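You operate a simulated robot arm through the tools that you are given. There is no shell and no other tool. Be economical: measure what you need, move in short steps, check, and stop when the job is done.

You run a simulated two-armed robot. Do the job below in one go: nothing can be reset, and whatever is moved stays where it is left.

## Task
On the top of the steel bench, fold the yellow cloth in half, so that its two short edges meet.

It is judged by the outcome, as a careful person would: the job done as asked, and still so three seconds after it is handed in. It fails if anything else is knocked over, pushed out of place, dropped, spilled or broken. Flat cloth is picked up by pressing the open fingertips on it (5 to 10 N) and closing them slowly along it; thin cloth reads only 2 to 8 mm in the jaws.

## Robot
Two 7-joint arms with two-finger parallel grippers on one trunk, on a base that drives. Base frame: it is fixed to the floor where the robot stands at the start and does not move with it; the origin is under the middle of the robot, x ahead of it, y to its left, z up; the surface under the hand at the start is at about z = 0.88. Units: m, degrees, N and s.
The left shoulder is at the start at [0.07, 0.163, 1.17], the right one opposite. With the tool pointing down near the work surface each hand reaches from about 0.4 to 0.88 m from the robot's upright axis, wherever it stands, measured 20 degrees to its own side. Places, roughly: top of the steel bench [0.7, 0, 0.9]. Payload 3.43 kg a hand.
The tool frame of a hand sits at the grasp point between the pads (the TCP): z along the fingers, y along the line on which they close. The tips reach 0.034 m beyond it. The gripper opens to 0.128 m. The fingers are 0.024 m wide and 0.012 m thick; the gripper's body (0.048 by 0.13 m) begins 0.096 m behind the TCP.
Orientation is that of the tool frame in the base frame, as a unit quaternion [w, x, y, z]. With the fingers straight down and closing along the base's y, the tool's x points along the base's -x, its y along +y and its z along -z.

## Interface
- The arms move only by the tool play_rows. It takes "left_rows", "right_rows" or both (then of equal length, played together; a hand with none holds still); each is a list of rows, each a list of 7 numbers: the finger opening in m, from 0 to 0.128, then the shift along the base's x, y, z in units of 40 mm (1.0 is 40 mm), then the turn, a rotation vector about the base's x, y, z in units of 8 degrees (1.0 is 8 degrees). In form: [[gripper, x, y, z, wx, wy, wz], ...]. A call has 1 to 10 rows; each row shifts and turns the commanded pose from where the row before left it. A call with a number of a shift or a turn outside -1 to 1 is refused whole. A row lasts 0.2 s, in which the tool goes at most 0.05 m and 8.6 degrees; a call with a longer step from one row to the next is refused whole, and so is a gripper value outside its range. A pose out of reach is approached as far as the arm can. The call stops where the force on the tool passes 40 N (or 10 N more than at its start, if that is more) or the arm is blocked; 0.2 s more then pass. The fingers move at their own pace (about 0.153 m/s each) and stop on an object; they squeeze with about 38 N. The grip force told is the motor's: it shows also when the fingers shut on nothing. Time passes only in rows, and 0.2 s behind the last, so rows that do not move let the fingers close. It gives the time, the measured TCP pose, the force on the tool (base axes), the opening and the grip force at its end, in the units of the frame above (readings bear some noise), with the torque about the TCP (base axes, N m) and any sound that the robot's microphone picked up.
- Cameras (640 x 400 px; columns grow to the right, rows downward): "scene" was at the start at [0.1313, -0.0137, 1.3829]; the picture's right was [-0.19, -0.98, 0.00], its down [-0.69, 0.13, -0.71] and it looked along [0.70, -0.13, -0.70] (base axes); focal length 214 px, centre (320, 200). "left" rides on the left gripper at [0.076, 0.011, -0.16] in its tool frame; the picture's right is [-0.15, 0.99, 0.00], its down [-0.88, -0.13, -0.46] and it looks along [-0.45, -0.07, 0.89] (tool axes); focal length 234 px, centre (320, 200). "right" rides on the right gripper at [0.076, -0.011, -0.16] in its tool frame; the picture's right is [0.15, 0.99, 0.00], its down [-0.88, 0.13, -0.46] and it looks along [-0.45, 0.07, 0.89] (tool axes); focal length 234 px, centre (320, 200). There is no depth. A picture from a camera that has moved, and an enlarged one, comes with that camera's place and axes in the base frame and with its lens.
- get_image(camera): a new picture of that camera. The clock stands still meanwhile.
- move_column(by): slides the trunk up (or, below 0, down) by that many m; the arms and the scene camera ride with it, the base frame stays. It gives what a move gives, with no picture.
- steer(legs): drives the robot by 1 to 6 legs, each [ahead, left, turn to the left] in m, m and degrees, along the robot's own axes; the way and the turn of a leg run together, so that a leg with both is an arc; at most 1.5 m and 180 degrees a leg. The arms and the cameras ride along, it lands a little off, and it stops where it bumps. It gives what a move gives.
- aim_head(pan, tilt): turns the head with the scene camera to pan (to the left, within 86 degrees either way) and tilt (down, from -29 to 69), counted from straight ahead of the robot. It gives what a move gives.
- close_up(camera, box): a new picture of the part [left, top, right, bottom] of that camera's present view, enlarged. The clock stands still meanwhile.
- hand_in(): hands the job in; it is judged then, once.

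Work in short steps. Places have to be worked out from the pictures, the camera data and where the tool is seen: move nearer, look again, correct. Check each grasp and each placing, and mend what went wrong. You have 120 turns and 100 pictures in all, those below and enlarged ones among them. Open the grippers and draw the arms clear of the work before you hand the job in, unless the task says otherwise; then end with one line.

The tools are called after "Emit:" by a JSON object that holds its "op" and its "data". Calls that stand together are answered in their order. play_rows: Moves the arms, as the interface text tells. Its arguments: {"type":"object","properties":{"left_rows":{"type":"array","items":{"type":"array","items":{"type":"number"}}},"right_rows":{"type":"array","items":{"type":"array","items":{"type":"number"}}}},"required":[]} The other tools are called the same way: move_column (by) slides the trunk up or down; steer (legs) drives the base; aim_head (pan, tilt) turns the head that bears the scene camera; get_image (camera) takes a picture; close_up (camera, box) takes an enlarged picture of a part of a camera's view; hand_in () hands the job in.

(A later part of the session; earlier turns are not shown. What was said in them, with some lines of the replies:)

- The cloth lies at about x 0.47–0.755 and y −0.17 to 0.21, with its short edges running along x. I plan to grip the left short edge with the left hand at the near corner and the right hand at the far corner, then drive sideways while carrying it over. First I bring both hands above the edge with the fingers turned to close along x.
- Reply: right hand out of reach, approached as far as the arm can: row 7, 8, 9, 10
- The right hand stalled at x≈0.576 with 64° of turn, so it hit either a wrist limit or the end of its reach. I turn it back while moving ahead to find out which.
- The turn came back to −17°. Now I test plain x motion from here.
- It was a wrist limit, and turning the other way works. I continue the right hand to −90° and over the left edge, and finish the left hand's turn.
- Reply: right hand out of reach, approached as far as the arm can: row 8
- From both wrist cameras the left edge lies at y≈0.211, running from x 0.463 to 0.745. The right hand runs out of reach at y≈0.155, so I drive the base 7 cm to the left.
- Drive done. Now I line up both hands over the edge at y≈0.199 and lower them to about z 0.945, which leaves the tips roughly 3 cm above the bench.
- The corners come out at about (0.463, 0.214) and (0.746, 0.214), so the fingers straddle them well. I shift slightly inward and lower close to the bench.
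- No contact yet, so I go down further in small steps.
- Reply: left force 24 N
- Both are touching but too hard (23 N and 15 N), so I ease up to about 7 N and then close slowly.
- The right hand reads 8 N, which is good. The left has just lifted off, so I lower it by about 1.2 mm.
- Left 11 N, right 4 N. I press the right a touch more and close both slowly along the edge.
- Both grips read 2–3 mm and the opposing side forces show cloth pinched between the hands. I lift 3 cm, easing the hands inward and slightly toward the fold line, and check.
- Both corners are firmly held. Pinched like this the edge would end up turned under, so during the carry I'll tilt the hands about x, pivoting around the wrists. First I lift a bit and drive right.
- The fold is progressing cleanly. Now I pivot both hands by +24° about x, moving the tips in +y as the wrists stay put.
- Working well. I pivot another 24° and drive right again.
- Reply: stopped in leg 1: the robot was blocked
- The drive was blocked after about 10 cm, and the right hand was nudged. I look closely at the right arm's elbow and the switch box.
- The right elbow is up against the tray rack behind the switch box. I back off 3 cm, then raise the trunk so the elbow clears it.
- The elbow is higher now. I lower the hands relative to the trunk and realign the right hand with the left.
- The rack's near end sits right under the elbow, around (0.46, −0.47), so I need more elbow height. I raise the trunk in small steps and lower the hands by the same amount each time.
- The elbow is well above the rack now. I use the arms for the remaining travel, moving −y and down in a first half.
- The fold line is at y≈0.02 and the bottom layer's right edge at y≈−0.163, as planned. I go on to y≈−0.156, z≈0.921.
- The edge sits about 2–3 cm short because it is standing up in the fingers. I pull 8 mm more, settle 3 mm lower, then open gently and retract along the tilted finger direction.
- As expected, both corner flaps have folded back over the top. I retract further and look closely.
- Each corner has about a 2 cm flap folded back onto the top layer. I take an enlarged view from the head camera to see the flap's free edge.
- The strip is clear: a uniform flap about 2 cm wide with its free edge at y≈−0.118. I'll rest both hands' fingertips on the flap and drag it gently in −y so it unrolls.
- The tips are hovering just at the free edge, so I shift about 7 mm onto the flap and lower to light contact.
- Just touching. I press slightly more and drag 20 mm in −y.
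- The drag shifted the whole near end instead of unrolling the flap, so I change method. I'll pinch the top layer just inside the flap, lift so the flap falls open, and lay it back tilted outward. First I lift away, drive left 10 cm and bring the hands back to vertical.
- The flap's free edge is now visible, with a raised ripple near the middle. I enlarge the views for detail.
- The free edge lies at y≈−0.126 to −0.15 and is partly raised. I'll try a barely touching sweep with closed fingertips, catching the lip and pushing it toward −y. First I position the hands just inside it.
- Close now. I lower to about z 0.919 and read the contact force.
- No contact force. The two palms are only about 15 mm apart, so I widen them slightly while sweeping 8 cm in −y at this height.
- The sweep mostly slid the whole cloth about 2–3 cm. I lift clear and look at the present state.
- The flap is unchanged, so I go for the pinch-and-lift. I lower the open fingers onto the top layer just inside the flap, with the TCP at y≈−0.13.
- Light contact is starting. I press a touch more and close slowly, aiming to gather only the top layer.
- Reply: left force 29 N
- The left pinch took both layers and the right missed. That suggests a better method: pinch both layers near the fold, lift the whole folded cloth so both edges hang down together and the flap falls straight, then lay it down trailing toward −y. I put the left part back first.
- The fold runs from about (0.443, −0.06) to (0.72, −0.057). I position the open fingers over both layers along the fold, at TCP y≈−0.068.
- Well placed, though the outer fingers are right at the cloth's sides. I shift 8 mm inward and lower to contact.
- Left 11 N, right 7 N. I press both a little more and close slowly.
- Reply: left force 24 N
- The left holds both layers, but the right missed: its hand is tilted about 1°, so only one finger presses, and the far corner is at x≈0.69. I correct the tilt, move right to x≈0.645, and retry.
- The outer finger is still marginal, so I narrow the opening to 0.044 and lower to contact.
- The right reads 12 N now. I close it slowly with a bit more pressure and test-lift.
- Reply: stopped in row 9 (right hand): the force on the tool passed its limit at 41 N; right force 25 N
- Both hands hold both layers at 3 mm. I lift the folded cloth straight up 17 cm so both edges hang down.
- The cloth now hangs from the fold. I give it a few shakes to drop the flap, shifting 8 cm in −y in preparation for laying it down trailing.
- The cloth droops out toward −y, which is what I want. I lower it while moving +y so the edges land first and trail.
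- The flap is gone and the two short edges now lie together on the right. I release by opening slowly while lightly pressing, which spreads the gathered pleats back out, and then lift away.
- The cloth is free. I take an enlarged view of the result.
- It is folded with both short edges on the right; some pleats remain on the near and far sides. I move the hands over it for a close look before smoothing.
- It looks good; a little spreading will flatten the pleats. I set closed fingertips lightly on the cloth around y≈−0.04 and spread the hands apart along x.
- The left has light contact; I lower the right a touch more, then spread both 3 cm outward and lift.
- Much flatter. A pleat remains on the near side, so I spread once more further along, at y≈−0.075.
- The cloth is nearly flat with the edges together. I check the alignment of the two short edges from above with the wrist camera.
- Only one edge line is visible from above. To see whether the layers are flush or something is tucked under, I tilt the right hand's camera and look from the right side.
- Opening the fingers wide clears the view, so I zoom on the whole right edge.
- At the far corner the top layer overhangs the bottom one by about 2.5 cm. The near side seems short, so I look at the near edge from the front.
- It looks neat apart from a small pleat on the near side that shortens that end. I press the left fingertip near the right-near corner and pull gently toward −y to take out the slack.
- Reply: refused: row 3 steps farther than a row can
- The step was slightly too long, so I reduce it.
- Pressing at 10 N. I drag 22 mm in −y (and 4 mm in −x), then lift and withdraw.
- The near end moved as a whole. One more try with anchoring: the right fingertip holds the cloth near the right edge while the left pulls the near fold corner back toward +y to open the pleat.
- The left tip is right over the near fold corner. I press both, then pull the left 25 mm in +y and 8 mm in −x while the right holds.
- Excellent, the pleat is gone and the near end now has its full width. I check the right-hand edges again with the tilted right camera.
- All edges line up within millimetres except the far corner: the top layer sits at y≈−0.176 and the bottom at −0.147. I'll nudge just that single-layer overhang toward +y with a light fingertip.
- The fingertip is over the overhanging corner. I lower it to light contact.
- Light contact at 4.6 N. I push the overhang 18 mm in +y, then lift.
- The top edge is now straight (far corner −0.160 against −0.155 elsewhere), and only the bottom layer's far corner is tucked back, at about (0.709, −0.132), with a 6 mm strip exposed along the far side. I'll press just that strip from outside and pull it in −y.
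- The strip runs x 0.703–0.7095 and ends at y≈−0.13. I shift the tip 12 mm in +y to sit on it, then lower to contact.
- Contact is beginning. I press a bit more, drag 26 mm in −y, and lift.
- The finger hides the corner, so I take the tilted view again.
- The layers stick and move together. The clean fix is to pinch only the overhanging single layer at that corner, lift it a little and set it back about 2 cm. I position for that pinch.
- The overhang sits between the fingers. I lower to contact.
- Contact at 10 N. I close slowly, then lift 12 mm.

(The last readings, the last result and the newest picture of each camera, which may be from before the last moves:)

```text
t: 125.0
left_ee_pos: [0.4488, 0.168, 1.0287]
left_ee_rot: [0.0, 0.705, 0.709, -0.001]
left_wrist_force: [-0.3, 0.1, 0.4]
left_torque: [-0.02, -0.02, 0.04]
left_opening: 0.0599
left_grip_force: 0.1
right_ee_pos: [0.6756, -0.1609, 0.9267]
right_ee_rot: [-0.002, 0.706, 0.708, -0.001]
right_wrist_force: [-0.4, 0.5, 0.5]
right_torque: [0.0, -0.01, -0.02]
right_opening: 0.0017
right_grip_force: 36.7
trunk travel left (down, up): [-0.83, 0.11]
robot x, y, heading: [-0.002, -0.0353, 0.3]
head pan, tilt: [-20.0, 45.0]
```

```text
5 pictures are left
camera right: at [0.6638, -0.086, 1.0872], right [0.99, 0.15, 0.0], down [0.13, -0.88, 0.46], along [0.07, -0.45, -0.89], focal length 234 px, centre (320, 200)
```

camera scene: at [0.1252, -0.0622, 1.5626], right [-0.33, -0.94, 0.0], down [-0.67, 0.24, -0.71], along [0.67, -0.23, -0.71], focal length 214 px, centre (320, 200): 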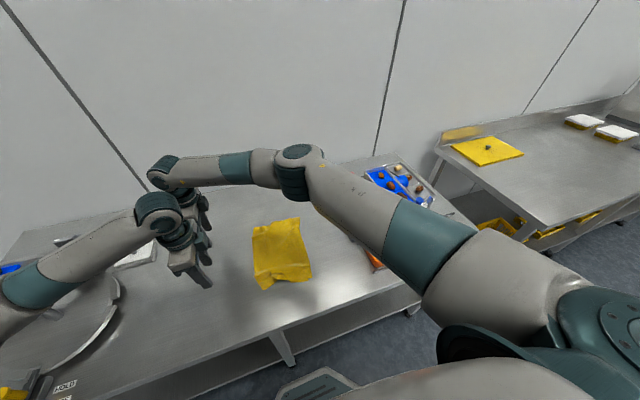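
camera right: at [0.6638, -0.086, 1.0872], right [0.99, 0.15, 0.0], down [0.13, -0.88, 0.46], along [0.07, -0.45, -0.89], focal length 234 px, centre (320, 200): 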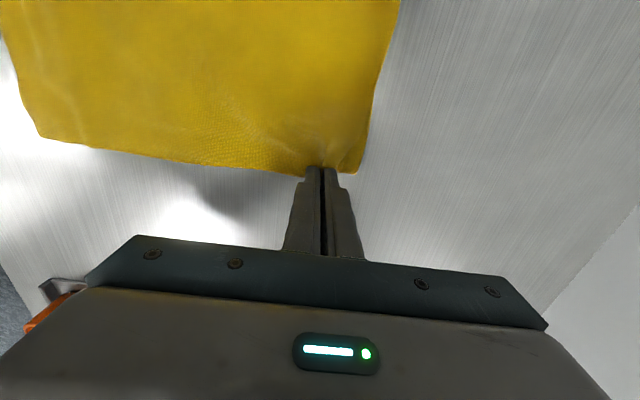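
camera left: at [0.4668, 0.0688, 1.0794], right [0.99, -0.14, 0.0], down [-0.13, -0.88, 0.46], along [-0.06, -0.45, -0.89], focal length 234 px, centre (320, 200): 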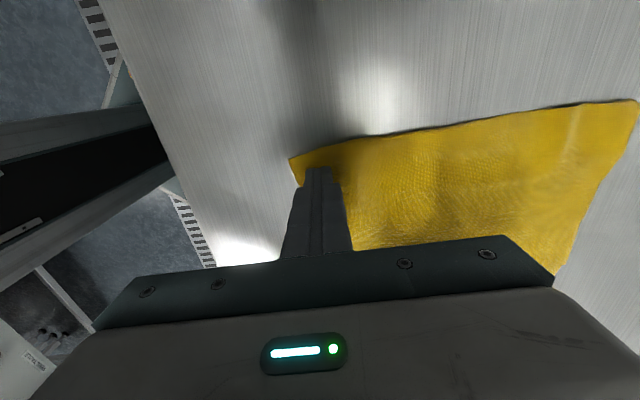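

A single layer is gripped (1.7 mm). I lift a bit more, move another 13 mm in +y, lower and release.

Emit:
{"op": "play_rows", "data": {"right_rows": [[0, 0, 0.1, 0.25, 0, 0, 0], [0, 0, 0.15, 0, 0, 0, 0], [0, 0, 0.08, -0.15, 0, 0, 0], [0, 0, 0, -0.25, 0, 0, 0], [0, 0, 0, -0.1, 0, 0, 0], [0.01, 0, 0, 0, 0, 0, 0], [0.02, 0, 0, 0, 0, 0, 0], [0.024, 0, 0, 0.2, 0, 0, 0], [0.024, 0, 0, 0.9, 0, 0, 0], [0.024, 0, 0, 0.9, 0, 0, 0]]}}

Emit:
{"op": "play_rows", "data": {"right_rows": [[0.128, -0.2, 0, 0.3, 1, 0, 0], [0.128, -0.3, -0.3, 0.3, 1, 0, 0], [0.128, -0.3, -0.3, 0, 1, 0, 0], [0.128, -0.3, -0.4, 0, 1, 0, 0], [0.128, -0.3, -0.3, 0, 1, 0, 0], [0.128, -0.3, -0.3, 0, 1, 0, 0], [0.128, -0.3, -0.3, 0, 1, 0, 0], [0.128, -0.1, -0.3, 0, 1, 0, 0]]}}

Emit:
{"op": "close_up", "data": {"camera": "right", "box": [210, 120, 430, 260]}}

```text
t: 127.2
left_ee_pos: [0.4481, 0.1674, 1.0295]
left_ee_rot: [0.001, 0.705, 0.709, 0.0]
left_wrist_force: [0.4, 0.5, 0.4]
left_torque: [0.0, -0.01, 0.02]
left_opening: 0.06
left_grip_force: 0.1
right_ee_pos: [0.6768, -0.1494, 0.9962]
right_ee_rot: [-0.001, 0.707, 0.707, 0.0]
right_wrist_force: [0.3, 0.3, -0.8]
right_torque: [0.0, -0.01, 0.0]
right_opening: 0.0242
right_grip_force: 0.0
trunk travel left (down, up): [-0.83, 0.11]
robot x, y, heading: [-0.0044, -0.0376, 0.6]
head pan, tilt: [-20.0, 45.0]
```

```text
t: 129.0
left_ee_pos: [0.4489, 0.1666, 1.0282]
left_ee_rot: [0.0, 0.705, 0.709, 0.0]
left_wrist_force: [-0.1, -0.2, -0.4]
left_torque: [0.04, -0.01, 0.01]
left_opening: 0.0597
left_grip_force: 0.0
right_ee_pos: [0.591, -0.2368, 1.0209]
right_ee_rot: [-0.375, 0.598, 0.601, 0.376]
right_wrist_force: [-0.2, -0.3, 0.0]
right_torque: [0.01, 0.03, 0.0]
right_opening: 0.1278
right_grip_force: 0.0
trunk travel left (down, up): [-0.83, 0.11]
robot x, y, heading: [-0.0055, -0.0366, 0.3]
head pan, tilt: [-20.0, 45.0]
```

```text
2.86 times, centred on (320, 190) of right
camera zoom: at [0.5794, -0.3496, 1.1596], right [0.99, 0.07, 0.13], down [0.13, -0.79, -0.59], along [0.07, 0.61, -0.79], focal length 669 px, centre (320, 229)
```

zoom: 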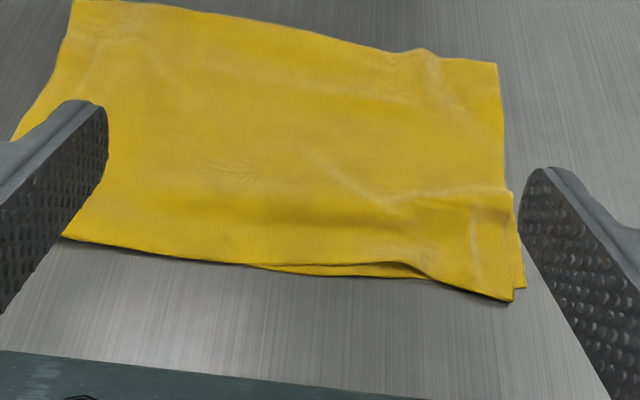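

All edges now meet within about a centimetre. I raise both hands clear and check the whole scene once.

Emit:
{"op": "play_rows", "data": {"right_rows": [[0.128, 0, 0, 0.9, 0, 0, 0], [0.128, 0, 0, 0.9, 0, 0, 0], [0.128, 0, 0, 0.9, -1, 0, 0], [0.128, 0, 0, 0.6, -1, 0, 0], [0.128, -0.3, 0, 0, -1, 0, 0], [0.128, -0.3, 0, 0, -1, 0, 0]], "left_rows": [[0.128, 0, 0.6, 0.6, 0, 0, 0], [0.128, 0, 0.6, 0.6, 0, 0, 0], [0.128, 0, 0.5, 0.5, 0, 0, 0], [0.128, 0, 0, 0, 0, 0, 0], [0.128, 0, 0, 0, 0, 0, 0], [0.128, 0, 0, 0, 0, 0, 0]]}}

Emit:
{"op": "get_image", "data": {"camera": "scene"}}

```text
t: 130.4
left_ee_pos: [0.4491, 0.2353, 1.0954]
left_ee_rot: [0.0, 0.705, 0.709, 0.0]
left_wrist_force: [0.1, 0.8, -0.5]
left_torque: [0.03, 0.0, -0.01]
left_opening: 0.1282
left_grip_force: 0.0
right_ee_pos: [0.5664, -0.235, 1.1514]
right_ee_rot: [-0.195, 0.679, 0.68, 0.195]
right_wrist_force: [-0.6, -0.4, 0.7]
right_torque: [-0.05, -0.05, 0.02]
right_opening: 0.1281
right_grip_force: 0.1
trunk travel left (down, up): [-0.83, 0.11]
robot x, y, heading: [0.0008, -0.0332, 0.8]
head pan, tilt: [-20.0, 45.0]
```

```text
3 pictures are left
camera scene: at [0.1248, -0.0588, 1.5626], right [-0.33, -0.94, 0.0], down [-0.67, 0.24, -0.71], along [0.67, -0.24, -0.71], focal length 214 px, centre (320, 200)
```

scene: 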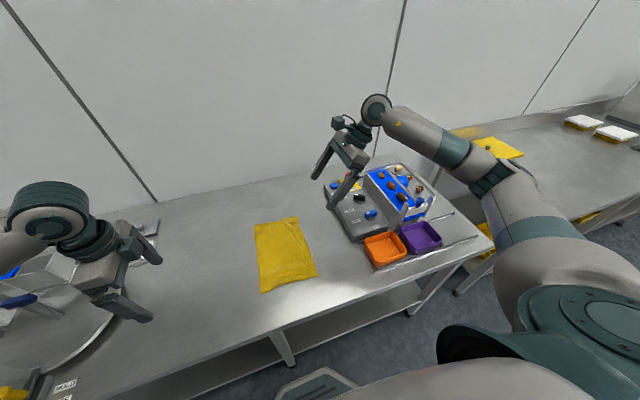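

The cloth lies neatly folded, the rack and trays look undisturbed, and both grippers are open and clear. I hand in.

Emit:
{"op": "hand_in", "data": {}}

```text
The job is handed in.
```

The yellow cloth is folded in half on the steel bench with its two short edges meeting to within about 1 cm. One drive was blocked near the tray rack, likely by the right elbow touching it; the rack and trays looked in place in the last picture.
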